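You operate a simulated robot arm through the tools that you are given. There is no shell and no other tool. Be economical: measure what you need, move in short steps, check, and stop when the job is done.

You run a simulated robot arm. Do the job below in one go: nothing can be reset, and whatever is moved stays where it is left.

TASK
Peg the green caddy's good badge, bin the spoilt one, then fork the empty caddy onto the tile.
Fine: wait till the caddy is cool (green strip); a free peg of the long strip; green reject bin; brown tile; yellow fork back.
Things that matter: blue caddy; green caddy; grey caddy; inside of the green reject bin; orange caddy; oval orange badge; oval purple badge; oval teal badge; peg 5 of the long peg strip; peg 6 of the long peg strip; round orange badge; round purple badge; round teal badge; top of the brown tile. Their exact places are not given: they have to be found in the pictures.

Only the result counts: the job must be done as asked and must still hold three seconds after the hand-in. Knocking over, shifting, dropping, spilling or breaking anything else fails it.

THE ROBOT
A 6-joint arm with a two-finger parallel gripper on a trunk, on a base that drives. Base frame: it is fixed to the floor where the robot stands at the start and does not move with it; the origin is under the middle of the robot, x ahead of it, y to its left, z up; the surface under the hand at the start is at about z = 0.786. Readings come in m, rad, newtons and seconds.
With the tool pointing down near the work surface it reaches from about 0.18 to 0.76 m from the robot's upright axis, wherever it stands. Its first joint turns from -2.897 to 2.897 rad. Places, roughly: grey caddy (19x11x8 cm) [-0.5, 1.2, 0.8]; inside of the green reject bin [0.7, -0.3, 0.8]; orange caddy [1, -1.5, 0.75]; peg 5 of the long peg strip [0.6, 0.1, 0.8]; peg 6 of the long peg strip [0.6, 0, 0.8]; top of the brown tile [0.2, 0.7, 0.8]; white caddy [-1.5, 1, 0.75]. Payload 3.91 kg.
Tool frame: the origin (TCP) lies between the finger pads and is the grasp point; the fingertips stand 0.03 m ahead of it; z points along the fingers, y is the line along which they close. Largest opening 0.11 m; finger width 0.02, thickness 0.01; the body of the gripper, 0.048 by 0.112 m, starts 0.055 m behind the TCP.
Orientation is that of the tool frame in the base frame, as a unit quaternion [w, x, y, z]. With the fingers straight down and closing along the base's y, the tool's x points along the base's -x, its y along +y and its z along -z.

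THE INTERFACE
- The arm moves only by the tool nudge_tool. Its argument "commands" is a list of rows, each an object (a shift or turn left out is 0, a gripper value left out holds the last) with "travel": the shift along the tool's x, y, z in units of 40 mm (1.0 is 40 mm), a list of three; "delta_rot": the turn, a rotation vector about the tool's x, y, z in units of 5 degrees (1.0 is 5 degrees), a list of three. In form: [{"travel": [tx, ty, tz], "delta_rot": [ax, ay, az]}, ...]. A call has 1 to 10 rows; each row shifts and turns the commanded pose from where the row before left it, along the tool's axes as they then stand. "claw" is the gripper command, from -1 (shut) to 1 (fully open), values between in proportion, set as the call begins (left out, the last holds). A call with a number of a shift or a turn outside -1 to 1 is refused whole. Rows are played at 5 a second. More than 0.05 m and 0.15 rad between two rows, or a gripper value outside its range, and nothing of the call is played. A pose out of reach is approached as far as the arm can. The call stops where the force on the tool passes 90 N (or 10 N more than at its start, if that is more) or the arm is blocked; 0.2 s more then pass. The fingers move at their own pace (about 0.045 m/s each) and stop on an object; they squeeze with about 43 N. The grip force told is the motor's: it shows also when the fingers shut on nothing. Time passes only in rows, and 0.2 s behind the last, so rows that do not move let the fingers close. The reply holds the time, the measured pose of the TCP, the force on the tool along the base axes, the opening and the grip force, in the units named above and with some noise, with the torque about the TCP (base axes, N m) and any sound that the robot's microphone picked up, and new pictures: "views" is both (left out), scene, wrist or none.
- Cameras (640 x 400 px; columns grow to the right, rows downward): "scene" is now at [-0.0016, 0.1806, 1.5081]; the picture's right is [0.46, -0.89, 0.00], its down [-0.77, -0.40, -0.49] and it looks along [0.43, 0.23, -0.87] (base axes); focal length 259 px, centre (320, 200). "wrist" rides on the gripper at [0.071, 0.022, -0.107] in the tool frame; the picture's right is [-0.29, 0.96, 0.00], its down [-0.76, -0.23, -0.61] and it looks along [-0.58, -0.18, 0.79] (tool axes); focal length 243 px, centre (320, 200).
- raise_lower(by): slides the trunk up (or, below 0, down) by that many m; the arm and the scene camera ride with it, the base frame stays. It gives what a move gives, with no picture.
- steer(legs): drives the robot by 1 to 6 legs, each [ahead, left, turn to the left] in m, m and rad, along the robot's own axes; the way and the turn of a leg run together, so that a leg with both is an arc; at most 1.5 m and 3.142 rad a leg. The arm and the cameras ride along, it lands a little off, and it stops where it bumps. It gives what a move gives, and a new picture of the scene camera.
- turn_head(pan, tilt): turns the head with the scene camera to pan (to the left, within 1.501 rad either way) and tilt (down, from -0.506 to 1.204), counted from straight ahead of the robot. It gives what a move gives, and a new picture of the scene camera.
- point_at(camera, pixels): for up to 12 pixels [column, row] of the newest picture of that camera ("zoom" is the newest enlarged one), the place [x, y, z] in the base frame of the surface seen there, good to about 0.002 m, but the place of the scene camera against the robot may be out by one fixed shift of up to 0.025 m in any direction. No time passes.
- zoom(camera, box): a new picture of the part [left, top, right, bottom] of that camera's present view, enlarged. No time passes.
- finish_job(): hands the job in; it is judged then, once.

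Work in short steps. Measure before you move; look again where a grasp or a placing could have gone wrong, and mend it. You have 80 turns and 260 pictures in all, those below and enlarged ones among them. Open the gripper and draw the arm clear of the work before you hand the job in, unless the task says otherwise; then end with one line.

The tools are called after ">>>" as a command line: name --argument value ..., lists and objects as JSON in quotes. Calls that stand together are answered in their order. nudge_tool: Moves the arm, as the interface text tells. Its arguments: {"type":"object","properties":{"commands":{"type":"array","items":{"type":"object","properties":{"travel":{"type":"array","items":{"type":"number"}},"delta_rot":{"type":"array","items":{"type":"number"}}}}},"claw":{"type":"number"},"views":{"type":"string","enum":["both","scene","wrist","none"]}},"required":["commands"]} The other tools are called the same way: raise_lower (by) slides the trunk up or down; steer (legs) drives the base; turn_head (pan, tilt) turns the head that bears the scene camera; point_at (camera, pixels) gives the place of the surface under pixels of a picture; zoom (camera, box) takes an enlarged picture of a part of a camera's view; finish_job () hands the job in.

At the start:

```text
time_s: 0.0
position: [0.4445, 0.1546, 1.141]
orientation: [0.0, 0.0, 1.0, 0.0]
wrist_force: [0.4, 0.2, -0.6]
torque: [0.02, -0.01, 0.01]
width: 0.1101
grip_force: 0.0
trunk travel left (down, up): [-0.475, 0.115]
robot x, y, heading: [0.0005, 0.0015, 0.0]
head pan, tilt: [0.483, 1.058]
```

scene: 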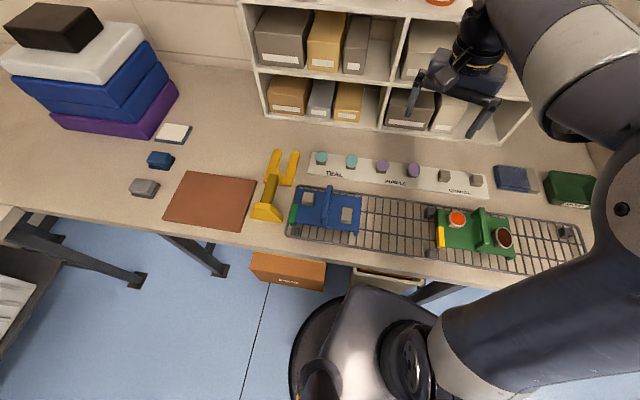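
wrist: 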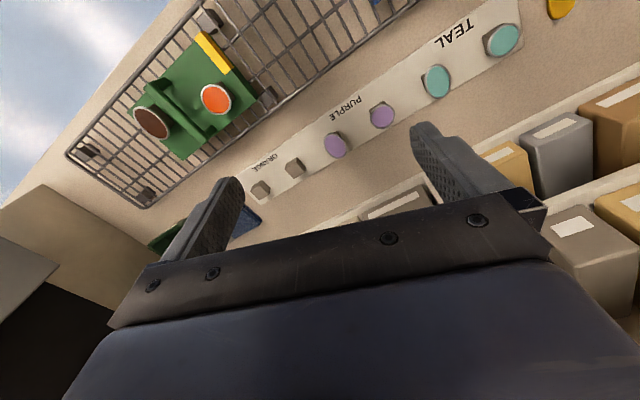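

The green caddy sits on the rack at about (475,230), with an orange badge, a dark one and a yellow strip. I'll zoom in on the caddy, pegs, bin and fork.

>>> zoom --camera "scene" --box '[400, 160, 600, 285]'

>>> zoom --camera "scene" --box '[130, 110, 370, 260]'

>>> zoom --camera "wrist" --box '[60, 20, 380, 220]'

>>> point_at --camera "wrist" --pixels '[[215, 98], [151, 122], [260, 190], [295, 167], [335, 144], [381, 114], [437, 80], [502, 40], [215, 52], [180, 100]]'

>>> point_at --camera "scene" --pixels '[[457, 217], [504, 237], [476, 180], [444, 175], [414, 168], [210, 200], [267, 195], [293, 165], [274, 160], [265, 212], [570, 188], [328, 207]]'

```text
3.20 times, centred on (500, 222) of scene
```

zoom: 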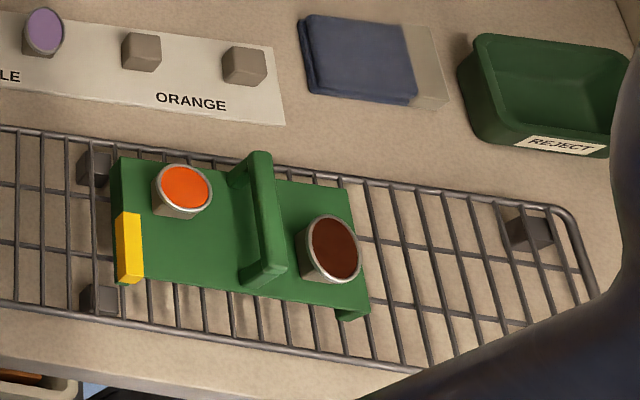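

```text
2.67 times, centred on (250, 185) of scene
```

zoom: 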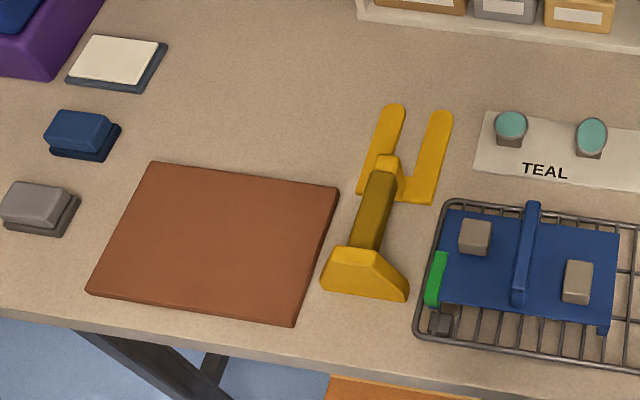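

```text
2.00 times, centred on (220, 120) of wrist
```

zoom: 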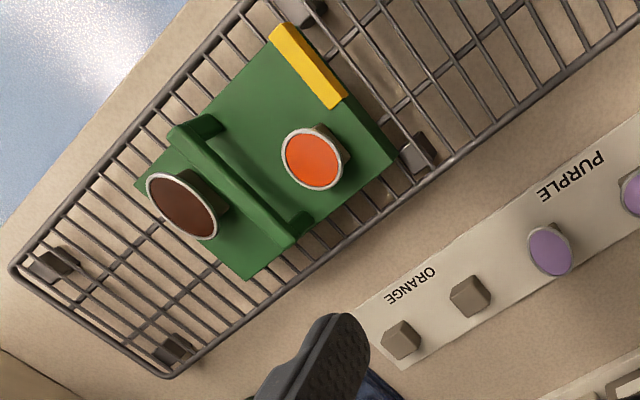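

```text
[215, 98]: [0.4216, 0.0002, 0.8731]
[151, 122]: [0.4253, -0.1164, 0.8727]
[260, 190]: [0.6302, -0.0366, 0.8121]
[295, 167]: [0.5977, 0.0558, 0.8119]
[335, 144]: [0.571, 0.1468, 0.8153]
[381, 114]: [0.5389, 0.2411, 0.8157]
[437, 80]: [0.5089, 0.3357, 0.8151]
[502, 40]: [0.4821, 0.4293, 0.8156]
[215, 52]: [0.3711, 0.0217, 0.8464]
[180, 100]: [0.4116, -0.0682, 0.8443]
```

```text
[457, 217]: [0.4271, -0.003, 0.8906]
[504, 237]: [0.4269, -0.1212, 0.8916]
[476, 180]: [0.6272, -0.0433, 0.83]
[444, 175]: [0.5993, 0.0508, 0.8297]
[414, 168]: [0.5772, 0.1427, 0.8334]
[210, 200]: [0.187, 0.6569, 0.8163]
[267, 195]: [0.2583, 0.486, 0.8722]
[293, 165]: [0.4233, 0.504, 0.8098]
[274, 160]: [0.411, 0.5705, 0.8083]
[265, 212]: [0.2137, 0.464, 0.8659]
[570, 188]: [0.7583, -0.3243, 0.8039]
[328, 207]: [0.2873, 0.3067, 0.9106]
```

The wrist camera gives good reference points: the orange badge top is at about (0.422,0.000,0.873) and the dark one at (0.425,-0.116,0.873). I'll move the wrist camera closer over the caddy to see the details.

>>> nudge_tool --commands '[{"travel": [0.446, -0.66, 0.6]}, {"travel": [0.446, -0.66, 0.6]}, {"travel": [0.446, -0.66, 0.6]}, {"travel": [0.446, -0.66, 0.6]}, {"travel": [0.446, -0.66, 0.6]}, {"travel": [0.446, -0.66, 0.6]}, {"travel": [0.446, -0.66, 0.6]}]' --claw 1

```text
time_s: 1.6
position: [0.3181, -0.0293, 0.9733]
orientation: [-0.001, 0.0, 1.0, 0.0]
wrist_force: [0.1, 0.3, 0.0]
torque: [0.01, -0.03, -0.02]
width: 0.1098
grip_force: 0.1
trunk travel left (down, up): [-0.475, 0.115]
robot x, y, heading: [-0.0022, 0.0007, -0.005]
head pan, tilt: [0.483, 1.058]
```

scene: 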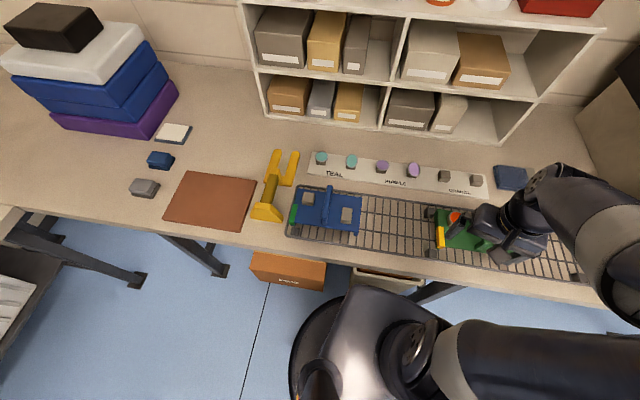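
wrist: 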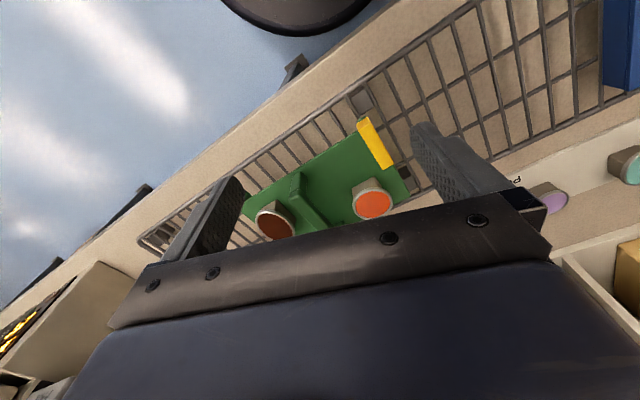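

>>> zoom --camera "wrist" --box '[220, 100, 440, 240]'

>>> point_at --camera "wrist" --pixels '[[371, 205], [275, 226], [358, 190], [386, 207], [389, 217], [296, 176], [318, 228], [366, 122], [388, 168], [260, 216]]'

```text
2.86 times, centred on (330, 170) of wrist
```

zoom: 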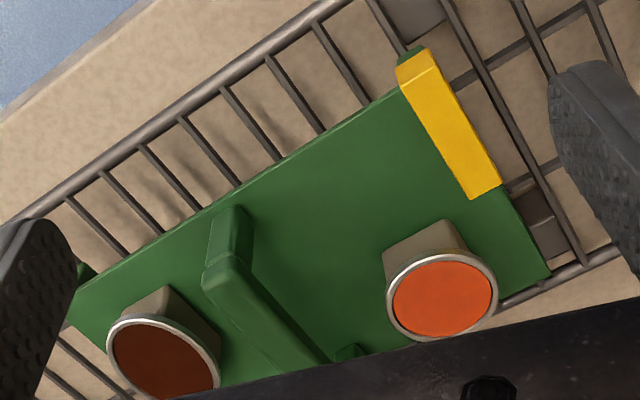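

```text
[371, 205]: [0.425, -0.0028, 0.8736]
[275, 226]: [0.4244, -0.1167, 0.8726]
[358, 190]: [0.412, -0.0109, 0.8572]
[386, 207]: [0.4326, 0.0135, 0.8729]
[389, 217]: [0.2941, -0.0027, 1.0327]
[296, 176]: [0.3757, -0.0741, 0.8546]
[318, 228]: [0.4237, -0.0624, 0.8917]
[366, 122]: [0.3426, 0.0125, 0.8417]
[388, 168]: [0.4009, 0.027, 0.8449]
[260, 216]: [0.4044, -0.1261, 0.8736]
```

I'll measure the disc rims, tray edges and rack using the zoom picture.

>>> point_at --camera "zoom" --pixels '[[441, 300], [391, 299], [492, 295], [440, 260], [436, 334], [112, 347], [214, 375], [160, 325], [395, 95], [85, 290], [545, 275], [255, 110]]'

>>> point_at --camera "zoom" --pixels '[[280, 160], [500, 195], [410, 65], [232, 215], [230, 265], [320, 350], [345, 352], [425, 240], [165, 300], [445, 130], [320, 60], [80, 270]]'

```text
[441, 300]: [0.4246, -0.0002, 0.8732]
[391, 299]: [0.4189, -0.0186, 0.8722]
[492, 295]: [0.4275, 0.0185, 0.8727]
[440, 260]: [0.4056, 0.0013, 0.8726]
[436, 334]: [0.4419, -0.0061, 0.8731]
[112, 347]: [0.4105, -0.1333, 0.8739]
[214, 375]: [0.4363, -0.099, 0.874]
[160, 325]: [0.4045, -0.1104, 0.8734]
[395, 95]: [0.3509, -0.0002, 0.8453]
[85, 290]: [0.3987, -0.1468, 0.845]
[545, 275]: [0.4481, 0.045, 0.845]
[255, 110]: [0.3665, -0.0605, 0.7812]
```

```text
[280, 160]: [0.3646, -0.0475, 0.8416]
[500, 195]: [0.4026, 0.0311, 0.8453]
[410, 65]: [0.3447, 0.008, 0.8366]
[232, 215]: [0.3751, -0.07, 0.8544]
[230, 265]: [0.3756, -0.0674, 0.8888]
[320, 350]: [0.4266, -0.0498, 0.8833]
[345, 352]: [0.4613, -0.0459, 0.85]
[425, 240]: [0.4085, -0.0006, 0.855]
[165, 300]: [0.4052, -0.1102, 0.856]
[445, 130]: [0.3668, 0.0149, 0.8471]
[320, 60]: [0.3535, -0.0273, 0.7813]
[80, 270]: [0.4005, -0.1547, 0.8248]
```

The caddy and strip both sit about 18° round. The good badge is round (⌀~38 mm) and the spoilt one is a dark oval. While the caddy cools I'll look at the fork.

>>> nudge_tool --commands '[{"travel": [0.12, 0.98, -0.15]}, {"travel": [0.12, 0.98, -0.15]}, {"travel": [0.12, 0.98, -0.15]}, {"travel": [0.12, 0.98, -0.15]}, {"travel": [0.12, 0.98, -0.15]}, {"travel": [0.12, 0.98, -0.15]}, {"travel": [0.12, 0.98, -0.15]}]' --views "none"

>>> nudge_tool --commands '[{"travel": [0.12, 0.98, 0]}, {"travel": [0.12, 0.98, 0]}, {"travel": [0.12, 0.98, 0]}, {"travel": [0.12, 0.98, 0]}, {"travel": [0.12, 0.98, 0]}, {"travel": [0.12, 0.98, 0]}]'

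>>> zoom --camera "scene" --box '[420, 190, 540, 265]'

```text
time_s: 3.2
position: [0.2857, 0.2469, 1.0152]
orientation: [0.0, 0.001, 1.0, 0.0]
wrist_force: [-0.2, -0.2, -0.4]
torque: [0.04, 0.06, 0.0]
width: 0.11
grip_force: 0.1
trunk travel left (down, up): [-0.475, 0.115]
robot x, y, heading: [0.0035, 0.0001, 0.003]
head pan, tilt: [0.483, 1.058]
```

```text
time_s: 4.6
position: [0.2575, 0.4824, 1.0164]
orientation: [0.0, 0.0, 1.0, 0.0]
wrist_force: [-0.6, -0.2, -0.1]
torque: [0.0, -0.01, -0.01]
width: 0.1102
grip_force: 0.0
trunk travel left (down, up): [-0.475, 0.115]
robot x, y, heading: [-0.0005, 0.0004, 0.001]
head pan, tilt: [0.483, 1.058]
```

scene: 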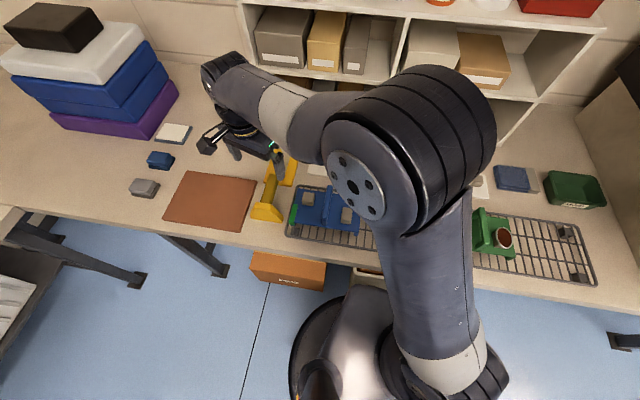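
wrist: 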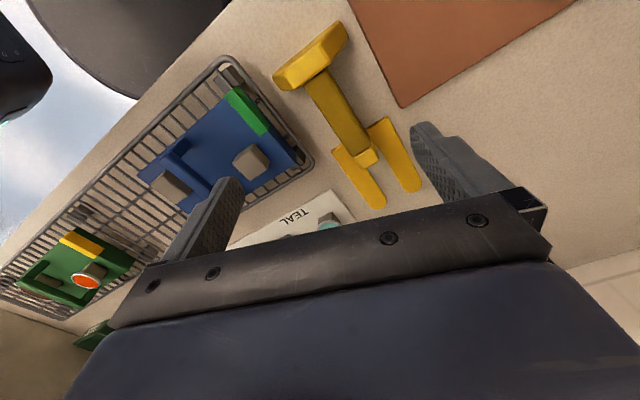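

```text
5.33 times, centred on (480, 228) of scene
```

zoom: 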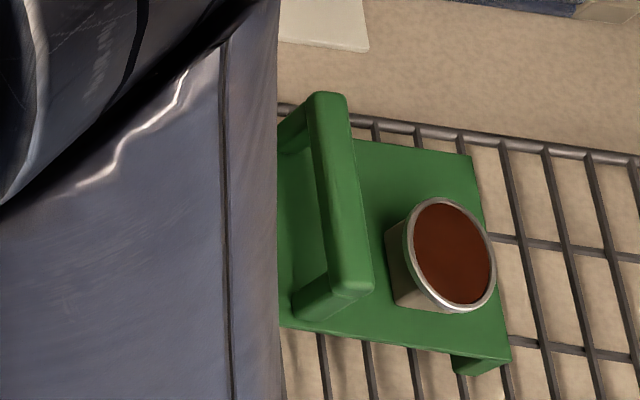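

>>> zoom --camera "wrist" --box '[240, 10, 440, 220]'

>>> point_at --camera "wrist" --pixels '[[318, 50], [335, 90], [345, 120], [366, 157], [379, 203], [416, 187], [336, 150], [385, 120], [282, 84], [340, 28], [355, 138], [300, 88]]'

>>> point_at --camera "wrist" --pixels '[[235, 95], [268, 132], [140, 168], [300, 160], [172, 185], [250, 164], [180, 145], [229, 62], [313, 162], [362, 195], [404, 107], [200, 172]]'

```text
1.90 times, centred on (340, 115) of wrist
```

zoom: 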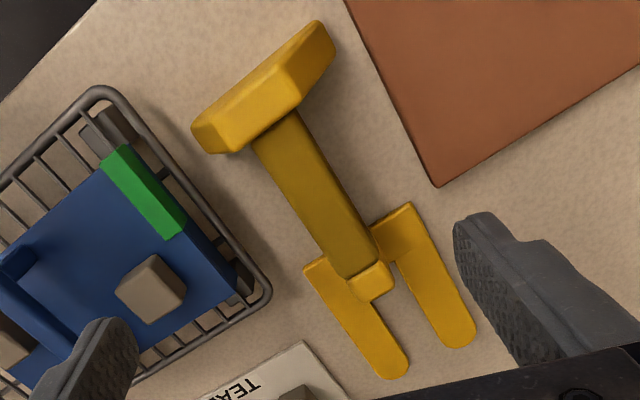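

```text
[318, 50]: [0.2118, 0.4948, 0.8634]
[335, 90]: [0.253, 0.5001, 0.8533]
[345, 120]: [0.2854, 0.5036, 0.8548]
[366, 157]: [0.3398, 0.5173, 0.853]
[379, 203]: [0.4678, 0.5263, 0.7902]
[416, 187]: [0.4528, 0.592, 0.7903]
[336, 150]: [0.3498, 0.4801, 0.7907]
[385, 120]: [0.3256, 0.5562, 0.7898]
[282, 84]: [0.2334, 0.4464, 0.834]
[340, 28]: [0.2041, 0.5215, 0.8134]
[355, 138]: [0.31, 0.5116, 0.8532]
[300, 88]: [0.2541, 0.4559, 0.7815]
```

```text
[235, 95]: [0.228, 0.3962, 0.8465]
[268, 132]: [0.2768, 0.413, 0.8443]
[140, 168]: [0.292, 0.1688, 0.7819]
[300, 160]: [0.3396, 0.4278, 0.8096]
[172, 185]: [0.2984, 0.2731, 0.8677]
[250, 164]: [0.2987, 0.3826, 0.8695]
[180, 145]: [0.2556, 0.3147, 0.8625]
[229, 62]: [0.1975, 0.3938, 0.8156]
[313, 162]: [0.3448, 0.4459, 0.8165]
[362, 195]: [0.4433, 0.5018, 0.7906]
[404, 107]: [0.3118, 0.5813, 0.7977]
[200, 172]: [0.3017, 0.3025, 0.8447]
```

The blue caddy's strip shows green, while the green caddy's is still yellow. Next I'll measure the bin and tile with the scene camera, whose offset is about (+0.003,-0.005,+0.018).

>>> zoom --camera "scene" --box '[480, 140, 640, 240]'

>>> point_at --camera "scene" --pixels '[[575, 190], [549, 173], [602, 178], [550, 200], [596, 206], [570, 198], [515, 178], [188, 174], [256, 180], [165, 218], [239, 230], [290, 268]]'

>>> point_at --camera "scene" --pixels '[[503, 237], [497, 231], [509, 243], [500, 246], [506, 229], [160, 158], [144, 188], [175, 130], [340, 330], [240, 260], [560, 230], [470, 255]]'

```text
4.00 times, centred on (560, 190) of scene
```

zoom: 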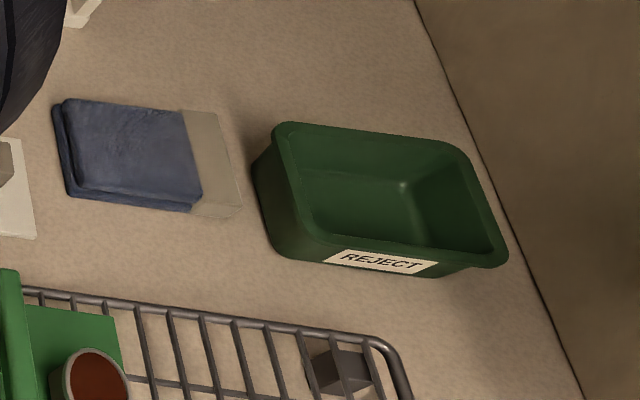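

```text
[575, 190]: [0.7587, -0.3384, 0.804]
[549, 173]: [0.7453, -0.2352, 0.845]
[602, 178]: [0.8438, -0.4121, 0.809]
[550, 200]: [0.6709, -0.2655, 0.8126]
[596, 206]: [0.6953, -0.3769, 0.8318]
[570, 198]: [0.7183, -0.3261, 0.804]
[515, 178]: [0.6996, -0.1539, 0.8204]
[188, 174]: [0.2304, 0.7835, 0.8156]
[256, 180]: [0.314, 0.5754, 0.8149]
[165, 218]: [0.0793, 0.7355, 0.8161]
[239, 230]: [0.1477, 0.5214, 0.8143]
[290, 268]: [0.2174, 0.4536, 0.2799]
```

```text
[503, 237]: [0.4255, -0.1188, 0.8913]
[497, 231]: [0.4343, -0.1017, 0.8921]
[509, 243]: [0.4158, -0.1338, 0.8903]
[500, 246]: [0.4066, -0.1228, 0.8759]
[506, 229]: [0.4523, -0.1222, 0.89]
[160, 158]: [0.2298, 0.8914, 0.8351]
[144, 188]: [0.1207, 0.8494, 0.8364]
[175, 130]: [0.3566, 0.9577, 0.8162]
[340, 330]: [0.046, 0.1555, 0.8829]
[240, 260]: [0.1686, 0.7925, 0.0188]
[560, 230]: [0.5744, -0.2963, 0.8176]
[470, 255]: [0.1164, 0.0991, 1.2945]
```

The bin centre is near (0.735,-0.31), about 0.8 m out and slightly beyond reach. I'll check the floor around the base before a small drive to the right.

>>> turn_head --pan -0.7 --tilt 1.1

>>> turn_head --pan 0.0 --tilt 1.2

```text
time_s: 6.0
position: [0.2581, 0.4818, 1.015]
orientation: [0.0, 0.0, 1.0, 0.0]
wrist_force: [-0.2, 0.2, -0.7]
torque: [-0.01, -0.01, -0.02]
width: 0.11
grip_force: 0.1
trunk travel left (down, up): [-0.475, 0.115]
robot x, y, heading: [0.0015, 0.001, 0.004]
head pan, tilt: [-0.7, 1.1]
```

scene: 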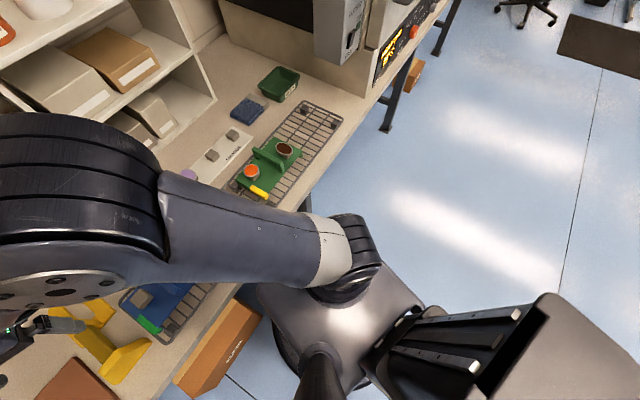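

```text
time_s: 7.1
position: [0.2589, 0.4818, 1.0171]
orientation: [0.0, 0.0, 1.0, -0.001]
wrist_force: [0.4, 0.1, -0.2]
torque: [-0.01, 0.01, -0.01]
width: 0.1103
grip_force: 0.1
trunk travel left (down, up): [-0.475, 0.115]
robot x, y, heading: [0.0042, 0.0011, -0.002]
head pan, tilt: [0.0, 1.201]
```

scene: 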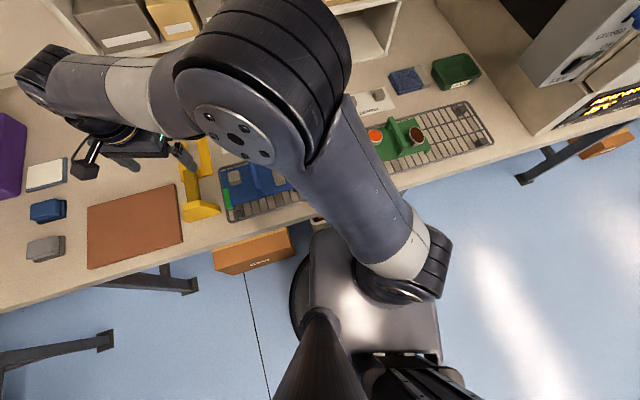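

>>> zoom --camera "scene" --box '[200, 160, 460, 320]'

>>> point_at --camera "scene" --pixels '[[316, 222], [253, 255], [295, 250], [320, 245], [420, 260], [445, 200], [340, 240], [296, 300], [325, 232], [430, 200]]'

```text
2.46 times, centred on (330, 240) of scene
```

zoom: 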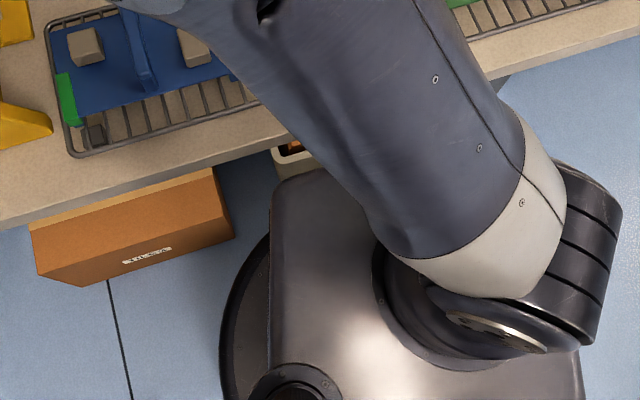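

```text
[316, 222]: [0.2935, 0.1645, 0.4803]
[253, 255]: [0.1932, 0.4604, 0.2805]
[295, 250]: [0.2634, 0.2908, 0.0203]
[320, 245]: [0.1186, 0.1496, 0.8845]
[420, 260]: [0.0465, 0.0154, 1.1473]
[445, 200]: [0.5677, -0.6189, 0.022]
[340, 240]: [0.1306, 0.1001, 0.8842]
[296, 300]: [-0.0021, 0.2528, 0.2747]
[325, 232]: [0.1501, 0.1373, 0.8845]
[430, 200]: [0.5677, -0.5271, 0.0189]
```

The floor to the right is clear and the white bin under the table is ahead-left. I'll drive 0.15 m straight right and aim the head at the caddy.

>>> steer --legs '[[0, -0.15, 0]]'

>>> turn_head --pan 0.1 --tilt 0.85

```text
time_s: 8.4
position: [0.2598, 0.3306, 1.0165]
orientation: [0.0, 0.001, 1.0, -0.001]
wrist_force: [0.0, -0.1, -0.8]
torque: [-0.03, -0.01, 0.0]
width: 0.11
grip_force: 0.0
trunk travel left (down, up): [-0.475, 0.115]
robot x, y, heading: [-0.0032, -0.1449, -0.0]
head pan, tilt: [0.0, 1.201]
```

scene: 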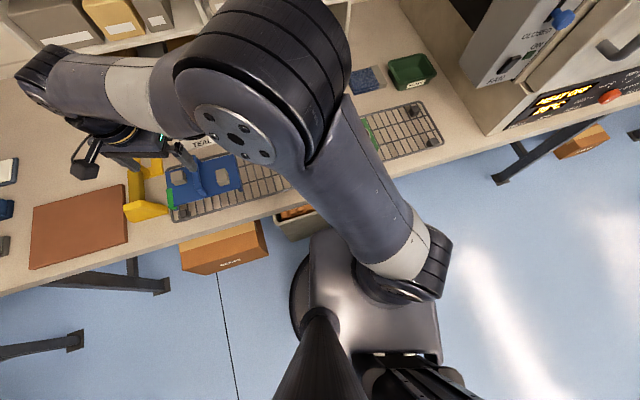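

```text
time_s: 9.3
position: [0.2582, 0.3301, 1.0153]
orientation: [0.0, 0.001, 1.0, 0.0]
wrist_force: [-0.6, 0.2, 0.5]
torque: [-0.01, -0.02, -0.01]
width: 0.1099
grip_force: 0.1
trunk travel left (down, up): [-0.475, 0.115]
robot x, y, heading: [-0.0001, -0.1497, -0.005]
head pan, tilt: [0.099, 0.85]
```

scene: 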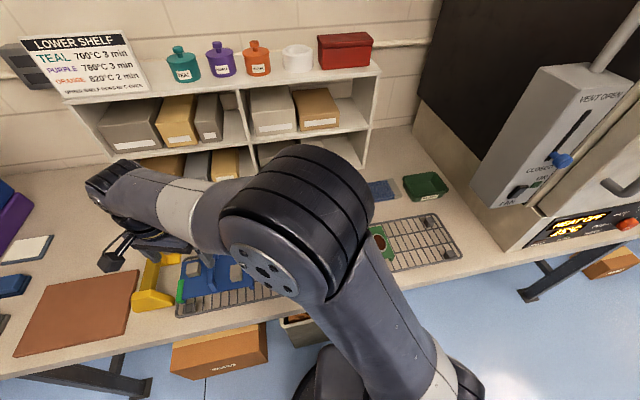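

I need the fingers to close along the caddy's short axis (v, 18°). That means a tool yaw of -72° base, which is +14.4 units about tool z.

>>> nudge_tool --commands '[{"delta_rot": [0, 0, 1]}, {"delta_rot": [0, 0, 1]}, {"delta_rot": [0, 0, 1]}, {"delta_rot": [0, 0, 1]}, {"delta_rot": [0, 0, 1]}, {"delta_rot": [0, 0, 1]}, {"delta_rot": [0, 0, 1]}, {"delta_rot": [0, 0, 1]}, {"delta_rot": [0, 0, 1]}, {"delta_rot": [0, 0, 1]}]' --views "none"

>>> nudge_tool --commands '[{"delta_rot": [0, 0, 1]}, {"delta_rot": [0, 0, 1]}, {"delta_rot": [0, 0, 1]}, {"delta_rot": [0, 0, 1]}, {"delta_rot": [0, 0, 0.4]}]' --views "none"

```text
time_s: 11.5
position: [0.2596, 0.3305, 1.0163]
orientation: [0.001, 0.423, 0.906, 0.0]
wrist_force: [-0.3, 0.0, 0.4]
torque: [0.01, -0.02, 0.01]
width: 0.11
grip_force: 0.1
trunk travel left (down, up): [-0.475, 0.115]
robot x, y, heading: [0.0019, -0.149, -0.0]
head pan, tilt: [0.099, 0.85]
```

```text
time_s: 12.7
position: [0.259, 0.332, 1.0152]
orientation: [0.0, 0.589, 0.808, 0.0]
wrist_force: [0.9, -0.1, 0.3]
torque: [0.01, 0.02, 0.03]
width: 0.11
grip_force: 0.1
trunk travel left (down, up): [-0.475, 0.115]
robot x, y, heading: [-0.0024, -0.15, 0.001]
head pan, tilt: [0.099, 0.85]
```

>>> nudge_tool --commands '[{"travel": [-0.943, 0.223, 0.09]}, {"travel": [-0.943, 0.223, 0.09]}, {"travel": [-0.943, 0.223, 0.09]}, {"travel": [-0.943, 0.223, 0.09]}, {"travel": [-0.943, 0.223, 0.09]}, {"travel": [-0.943, 0.223, 0.09]}, {"travel": [-0.943, 0.223, 0.09]}]'

>>> zoom --camera "wrist" --box '[160, 0, 480, 200]'

```text
time_s: 14.3
position: [0.3988, 0.0971, 0.9911]
orientation: [0.0, 0.588, 0.809, 0.0]
wrist_force: [-0.5, 1.1, -0.8]
torque: [0.01, 0.0, 0.0]
width: 0.1099
grip_force: 0.1
trunk travel left (down, up): [-0.475, 0.115]
robot x, y, heading: [-0.0011, -0.1517, -0.002]
head pan, tilt: [0.099, 0.85]
```

scene: 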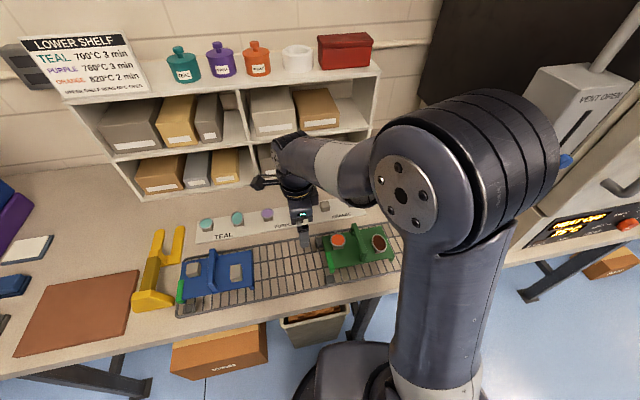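
wrist: 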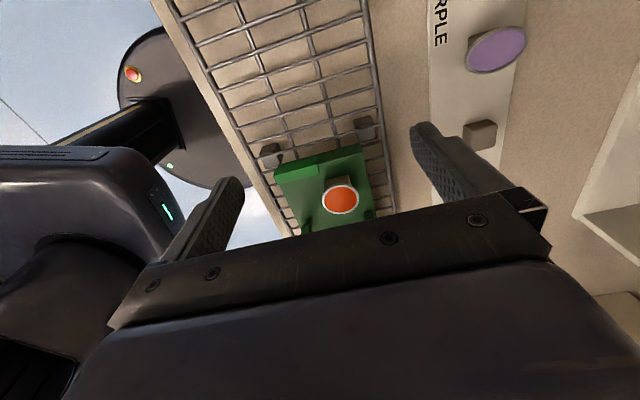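

```text
2.00 times, centred on (320, 100) of wrist
```

zoom: 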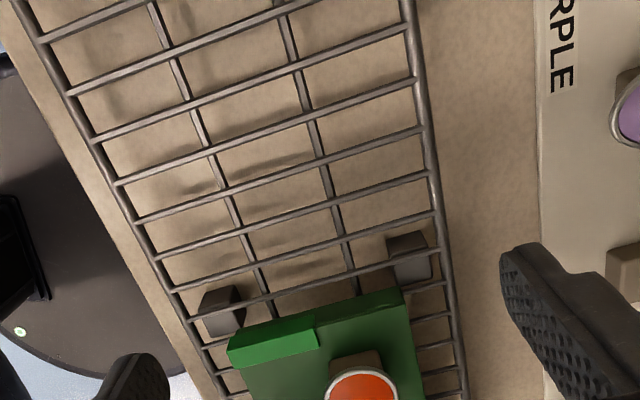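

The strip now reads bright green, so the caddy is cool. I'll confirm this and refine the badge position.

>>> zoom --camera "scene" --box '[300, 200, 420, 290]'

>>> zoom --camera "wrist" --box '[260, 130, 420, 240]'

>>> point_at --camera "wrist" --pixels '[[341, 199], [324, 199], [357, 198], [340, 186], [341, 213], [480, 134], [467, 134], [497, 134], [600, 214]]'

```text
4.44 times, centred on (360, 245) of scene
```

zoom: 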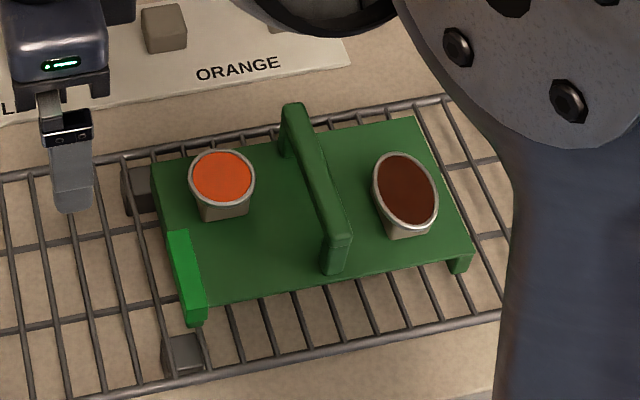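

```text
3.64 times, centred on (340, 185) of wrist
```

zoom: 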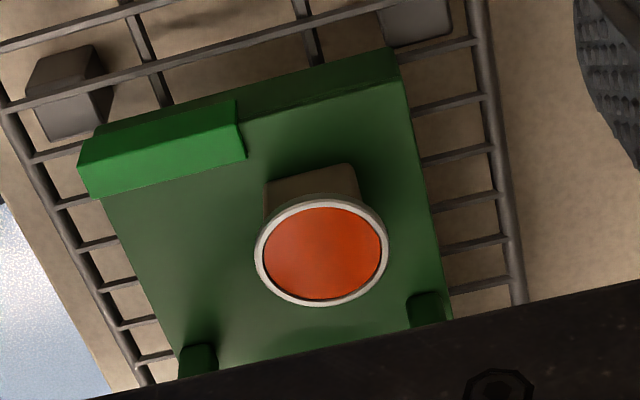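

```text
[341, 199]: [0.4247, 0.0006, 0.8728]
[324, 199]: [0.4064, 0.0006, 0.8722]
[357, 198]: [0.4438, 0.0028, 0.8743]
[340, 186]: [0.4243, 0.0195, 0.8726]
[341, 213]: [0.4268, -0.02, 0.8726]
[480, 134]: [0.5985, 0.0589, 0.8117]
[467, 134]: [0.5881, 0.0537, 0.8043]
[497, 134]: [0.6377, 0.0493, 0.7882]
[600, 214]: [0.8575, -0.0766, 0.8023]
```

Green is confirmed, with the badge centre at (0.4245,0.0005). I'll move above it.

>>> nudge_tool --commands '[{"travel": [-0.832, -0.045, 0.51]}, {"travel": [-0.832, -0.045, 0.51]}, {"travel": [-0.832, -0.045, 0.51]}, {}]' --claw 0.3

>>> zoom --camera "scene" --box '[300, 190, 420, 280]'

```text
time_s: 15.3
position: [0.4265, 0.0006, 0.9291]
orientation: [0.0, 0.588, 0.809, 0.0]
wrist_force: [0.3, 0.3, -0.2]
torque: [0.03, 0.0, 0.0]
width: 0.0716
grip_force: 0.1
trunk travel left (down, up): [-0.475, 0.115]
robot x, y, heading: [-0.0036, -0.1519, 0.0]
head pan, tilt: [0.099, 0.85]
```

scene: 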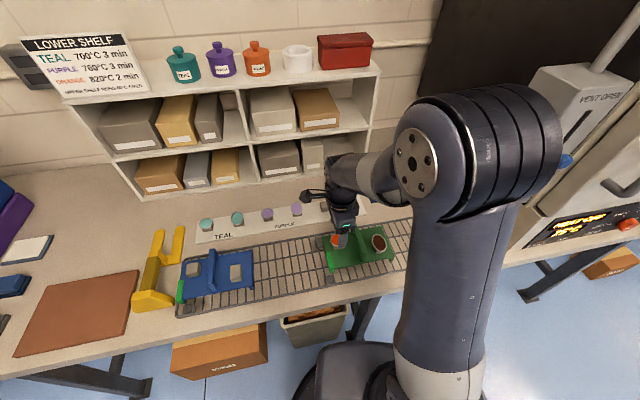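
wrist: 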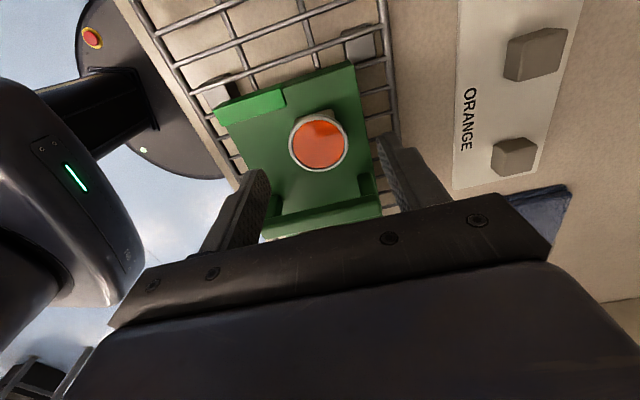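

```text
4.44 times, centred on (360, 235) of scene
```

zoom: 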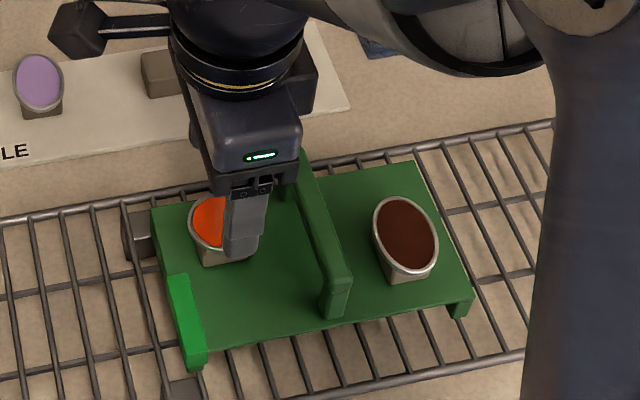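

Aligned. Measuring the badge and pegs again from this closer view.

>>> point_at --camera "wrist" --pixels '[[319, 144], [291, 147], [347, 143], [317, 117], [322, 171], [541, 50], [520, 152], [510, 150], [535, 152], [505, 120], [300, 115], [318, 116]]'

>>> zoom --camera "wrist" --box '[440, 0, 600, 200]'

```text
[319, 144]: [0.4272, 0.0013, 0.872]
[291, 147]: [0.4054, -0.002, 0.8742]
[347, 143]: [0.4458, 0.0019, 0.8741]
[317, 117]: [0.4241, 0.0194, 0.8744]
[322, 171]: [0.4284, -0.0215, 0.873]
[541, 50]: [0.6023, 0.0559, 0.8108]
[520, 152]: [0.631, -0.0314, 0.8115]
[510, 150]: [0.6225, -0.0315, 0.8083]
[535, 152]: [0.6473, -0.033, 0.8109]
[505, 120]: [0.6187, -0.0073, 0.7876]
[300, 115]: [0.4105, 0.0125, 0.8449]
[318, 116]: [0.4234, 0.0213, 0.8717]
```

```text
2.00 times, centred on (520, 100) of wrist
```

zoom: 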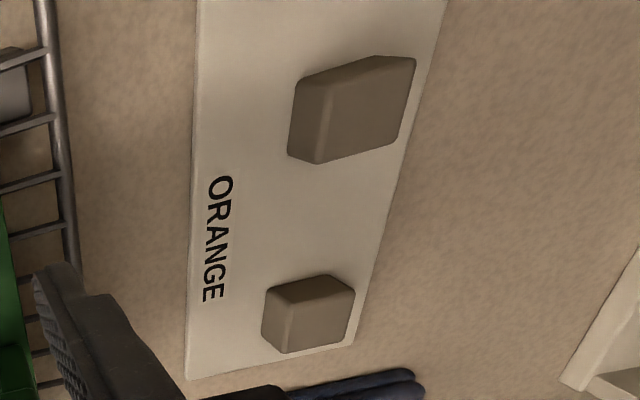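

>>> point_at --camera "zoom" --pixels '[[330, 80], [322, 158], [412, 62], [398, 138], [372, 62], [360, 108], [285, 305], [290, 345], [350, 292], [345, 332], [318, 320], [320, 280]]'

>>> zoom --camera "scene" --box '[180, 170, 380, 260]'

```text
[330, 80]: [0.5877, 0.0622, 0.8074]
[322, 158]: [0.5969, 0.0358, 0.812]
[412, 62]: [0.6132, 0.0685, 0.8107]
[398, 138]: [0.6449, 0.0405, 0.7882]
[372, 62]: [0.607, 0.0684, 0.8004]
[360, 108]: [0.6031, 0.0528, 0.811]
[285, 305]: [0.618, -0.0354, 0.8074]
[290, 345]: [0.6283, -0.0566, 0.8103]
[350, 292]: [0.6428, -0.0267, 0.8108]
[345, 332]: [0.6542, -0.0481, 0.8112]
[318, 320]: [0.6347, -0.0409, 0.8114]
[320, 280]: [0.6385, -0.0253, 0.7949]
```

```text
3.20 times, centred on (280, 215) of scene
```

zoom: 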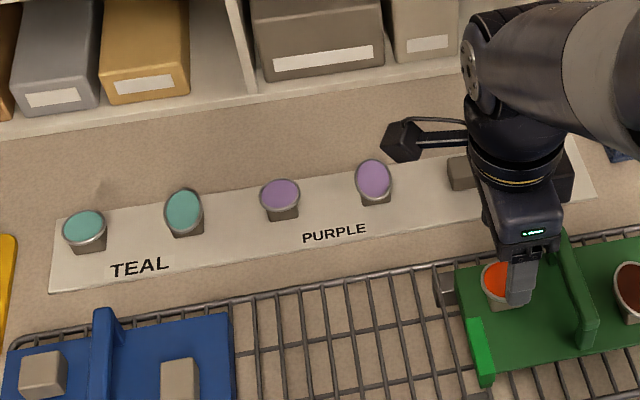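

Badge centre is (0.4255,0.0003) and the gripper is right above it. I'll descend to z≈0.880, which puts the tips 5 mm above the tray, and close.

>>> nudge_tool --commands '[{"travel": [0, 0, 0.6]}, {"travel": [0, 0, 0.62]}, {}]' --views "none"

>>> nudge_tool --commands '[{}, {}, {}, {}, {}, {}]' --claw -1

>>> zoom --camera "scene" --box '[300, 190, 420, 280]'

```text
time_s: 16.1
position: [0.426, 0.002, 0.8815]
orientation: [0.0, 0.588, 0.809, 0.001]
wrist_force: [-0.3, -0.4, -0.1]
torque: [0.0, -0.06, -0.03]
width: 0.0712
grip_force: 0.1
trunk travel left (down, up): [-0.475, 0.115]
robot x, y, heading: [-0.0037, -0.1524, -0.0]
head pan, tilt: [0.099, 0.85]
```

```text
time_s: 17.5
position: [0.4264, 0.0011, 0.8798]
orientation: [0.0, 0.589, 0.808, -0.001]
wrist_force: [0.7, 0.1, 0.2]
torque: [0.01, 0.0, 0.03]
width: 0.04
grip_force: 42.9
trunk travel left (down, up): [-0.475, 0.115]
robot x, y, heading: [0.0012, -0.1506, 0.002]
head pan, tilt: [0.099, 0.85]
```

scene: 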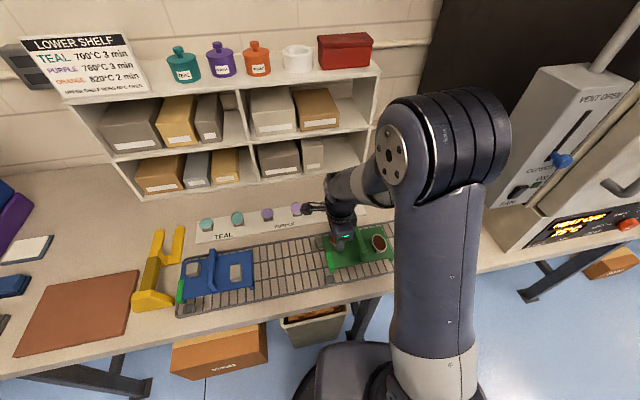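
wrist: 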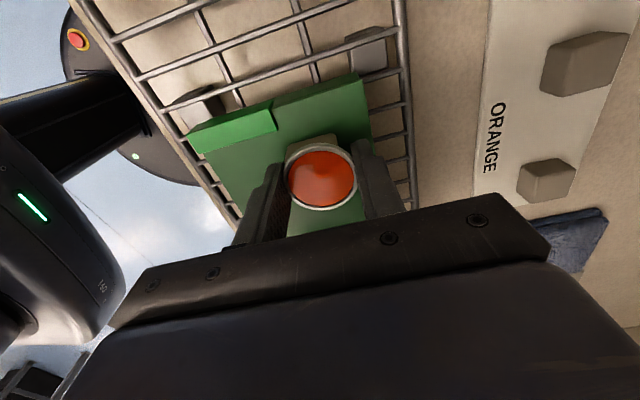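

```text
4.44 times, centred on (360, 235) of scene
```

zoom: 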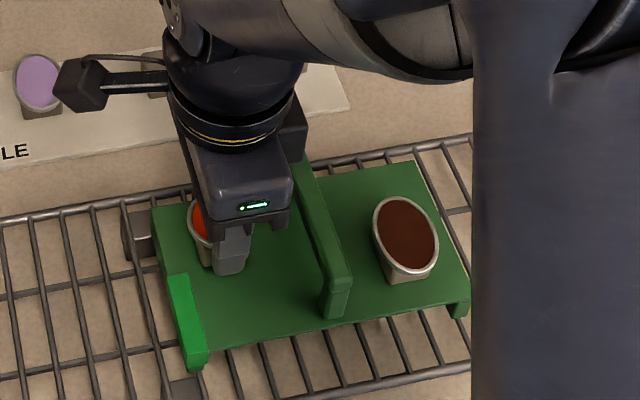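

Gripped at 40 mm width. I'll lift 0.05 m and check that only the badge comes up.

>>> nudge_tool --commands '[{"travel": [0, 0, -0.25]}, {"travel": [0, 0, -0.5]}, {"travel": [0, 0, -0.6]}, {}]'

>>> zoom --camera "scene" --box '[300, 170, 420, 280]'

>>> zoom --camera "wrist" --box '[200, 60, 440, 230]'

```text
time_s: 18.5
position: [0.425, 0.0017, 0.9363]
orientation: [0.0, 0.588, 0.809, -0.001]
wrist_force: [-0.6, 0.0, -0.4]
torque: [-0.03, -0.02, 0.01]
width: 0.0404
grip_force: 43.1
trunk travel left (down, up): [-0.475, 0.115]
robot x, y, heading: [-0.0019, -0.1471, -0.002]
head pan, tilt: [0.099, 0.85]
```

scene: 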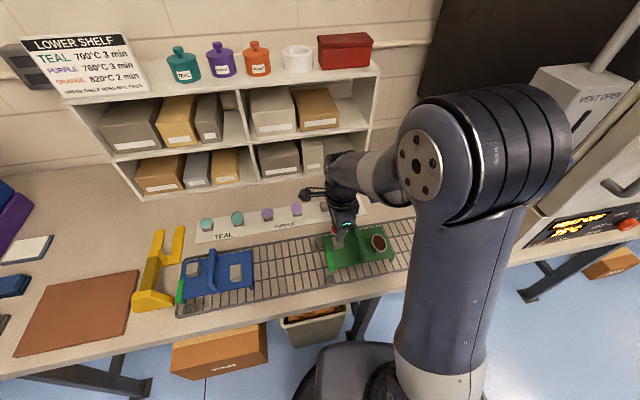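
wrist: 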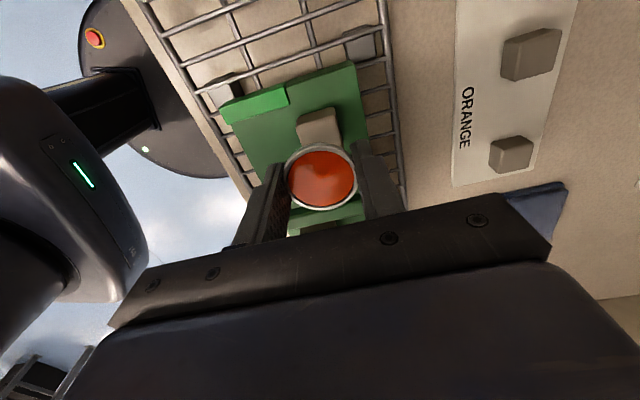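

```text
3.64 times, centred on (360, 225) of scene
```

zoom: 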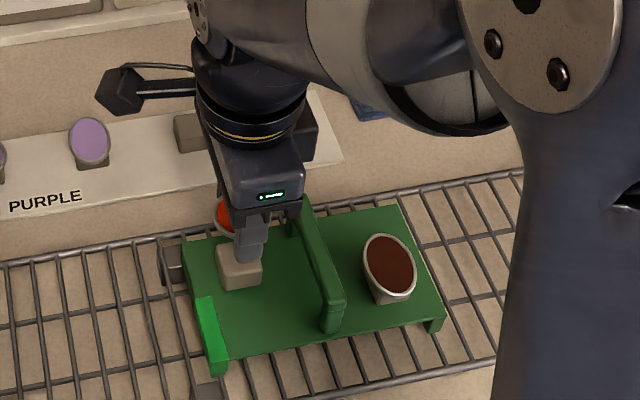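

```text
2.35 times, centred on (320, 145) of wrist
```

zoom: 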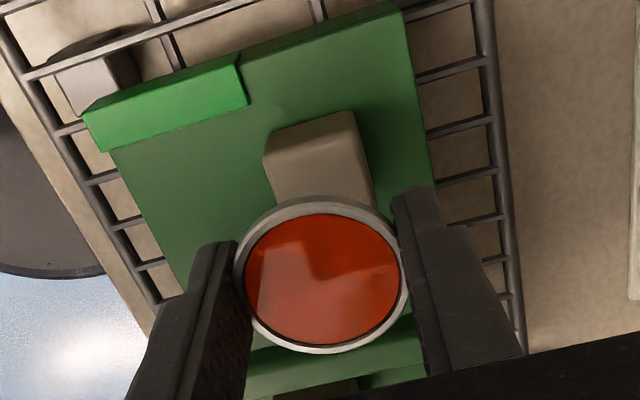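

The badge lifted cleanly and the caddy stayed put. Now measuring the bare caddy peg, the held badge and pegs 5 and 6 to plan the placing.

>>> point_at --camera "wrist" --pixels '[[318, 125], [305, 120], [336, 122], [321, 178], [320, 155], [322, 205], [527, 57], [540, 42], [518, 72], [512, 155], [548, 62], [551, 36]]'

>>> zoom --camera "wrist" --box '[460, 10, 600, 190]'

```text
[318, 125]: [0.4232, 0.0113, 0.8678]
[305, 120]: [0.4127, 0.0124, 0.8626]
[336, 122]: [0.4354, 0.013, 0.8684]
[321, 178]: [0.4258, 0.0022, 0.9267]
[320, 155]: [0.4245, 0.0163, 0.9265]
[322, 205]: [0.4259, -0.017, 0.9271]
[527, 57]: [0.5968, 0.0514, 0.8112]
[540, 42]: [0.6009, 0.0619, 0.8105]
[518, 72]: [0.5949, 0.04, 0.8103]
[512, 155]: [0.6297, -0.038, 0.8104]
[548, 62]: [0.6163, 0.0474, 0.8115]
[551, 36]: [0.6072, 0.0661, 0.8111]
```

```text
2.22 times, centred on (530, 100) of wrist
```

zoom: 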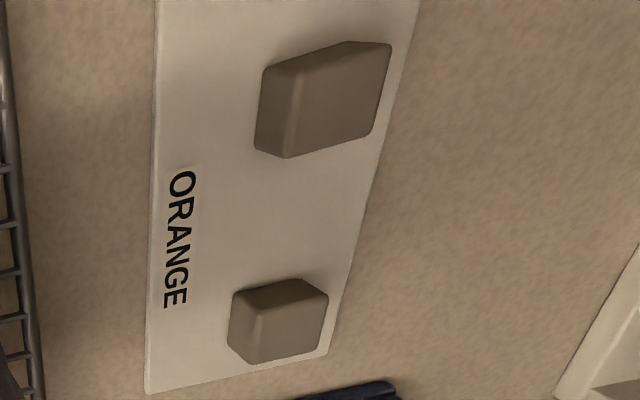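

>>> point_at --camera "zoom" --pixels '[[305, 73], [385, 48], [370, 126], [291, 153], [338, 100], [266, 318], [322, 300], [320, 342], [256, 358], [291, 329]]'

```text
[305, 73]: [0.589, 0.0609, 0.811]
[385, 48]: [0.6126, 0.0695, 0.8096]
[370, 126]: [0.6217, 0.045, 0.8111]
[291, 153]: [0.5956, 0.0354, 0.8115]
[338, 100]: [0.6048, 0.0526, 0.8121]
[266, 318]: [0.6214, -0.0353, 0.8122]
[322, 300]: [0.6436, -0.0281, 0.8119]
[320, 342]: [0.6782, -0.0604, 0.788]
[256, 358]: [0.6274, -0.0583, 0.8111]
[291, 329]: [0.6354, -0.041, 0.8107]
```

Peg 5's centre is (0.6047,0.0527) with its top at 0.811. I'll carry the badge over it.

>>> nudge_tool --commands '[{"travel": [-0.034, 0.934, 0]}, {"travel": [-0.034, 0.934, 0.1]}, {"travel": [-0.034, 0.934, 0.3]}, {"travel": [-0.034, 0.934, 0.4]}, {"travel": [-0.034, 0.934, 0.4]}, {"travel": [0, 0, 0.4]}, {}]'

>>> zoom --camera "scene" --box '[260, 140, 400, 240]'

```text
time_s: 20.1
position: [0.6058, 0.0522, 0.8713]
orientation: [0.0, 0.589, 0.808, 0.0]
wrist_force: [0.2, 0.1, -0.3]
torque: [0.01, -0.03, 0.01]
width: 0.0402
grip_force: 42.7
trunk travel left (down, up): [-0.475, 0.115]
robot x, y, heading: [-0.0015, -0.1531, -0.004]
head pan, tilt: [0.099, 0.85]
```

scene: 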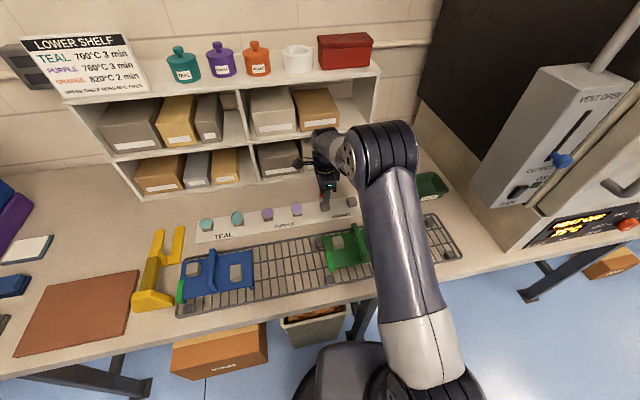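
wrist: 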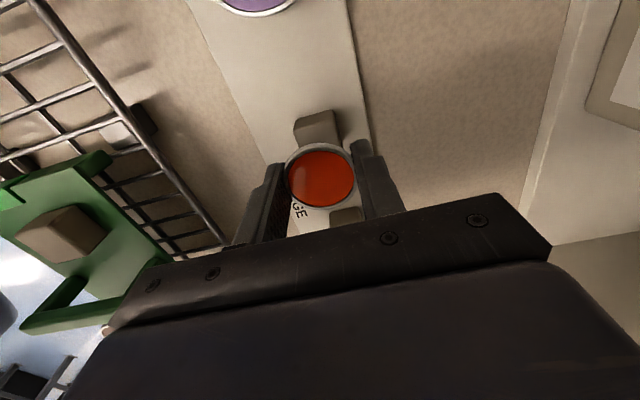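

```text
4.00 times, centred on (330, 190) of scene
```

zoom: 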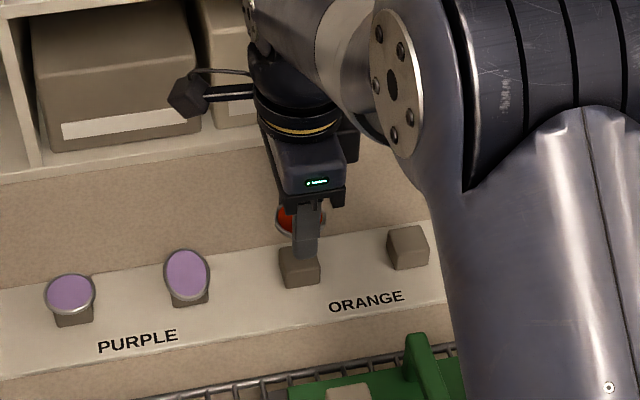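

Aligned. I'll descend slowly to about 0.827.

>>> nudge_tool --commands '[{"travel": [0, 0, 0.5]}, {"travel": [0, 0, 0.35]}, {"travel": [0, 0, 0.15]}, {"travel": [0, 0, 0.1]}, {}]'

>>> zoom --camera "scene" --box '[260, 140, 400, 240]'

>>> zoom --camera "wrist" --box '[220, 90, 420, 230]'

```text
time_s: 21.3
position: [0.6048, 0.0541, 0.8273]
orientation: [0.0, 0.588, 0.809, 0.0]
wrist_force: [0.5, -0.3, 0.7]
torque: [0.02, 0.01, -0.01]
width: 0.0403
grip_force: 43.2
trunk travel left (down, up): [-0.475, 0.115]
robot x, y, heading: [0.0038, -0.1507, -0.005]
head pan, tilt: [0.099, 0.85]
```

scene: 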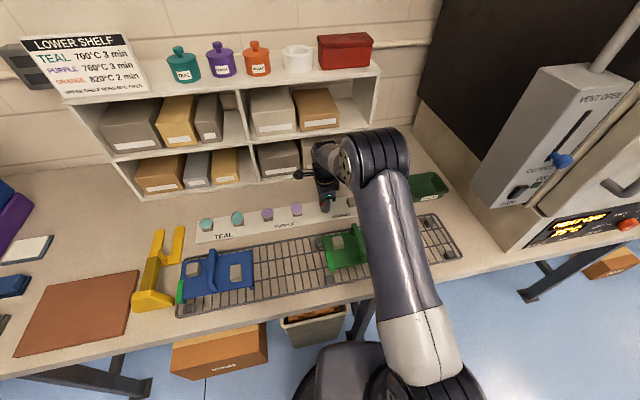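
wrist: 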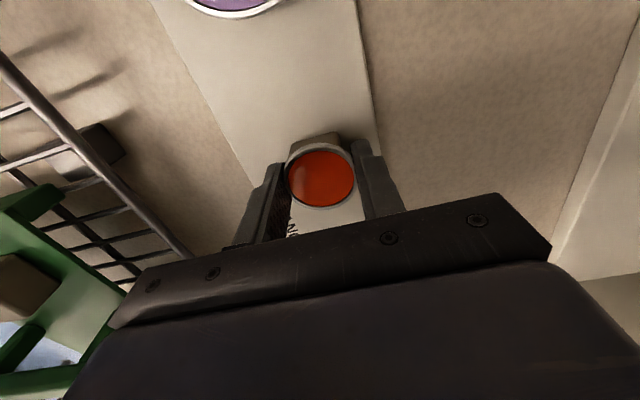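

```text
4.00 times, centred on (330, 190) of scene
```

zoom: 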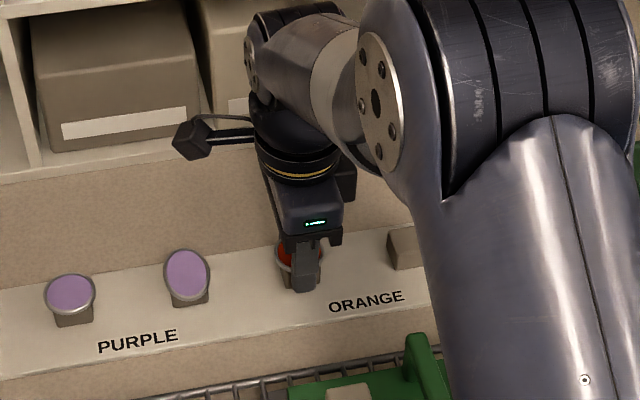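

```text
2.86 times, centred on (320, 160) of wrist
```

zoom: 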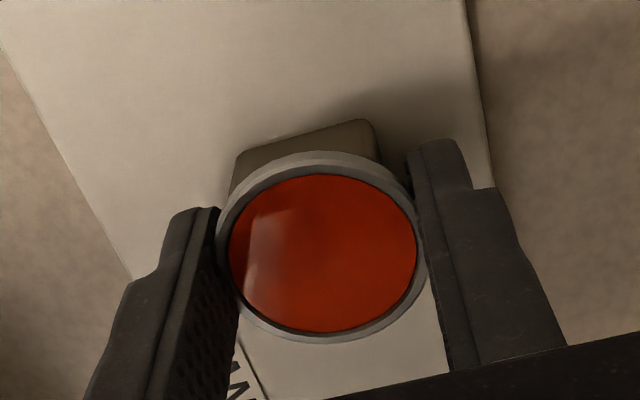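

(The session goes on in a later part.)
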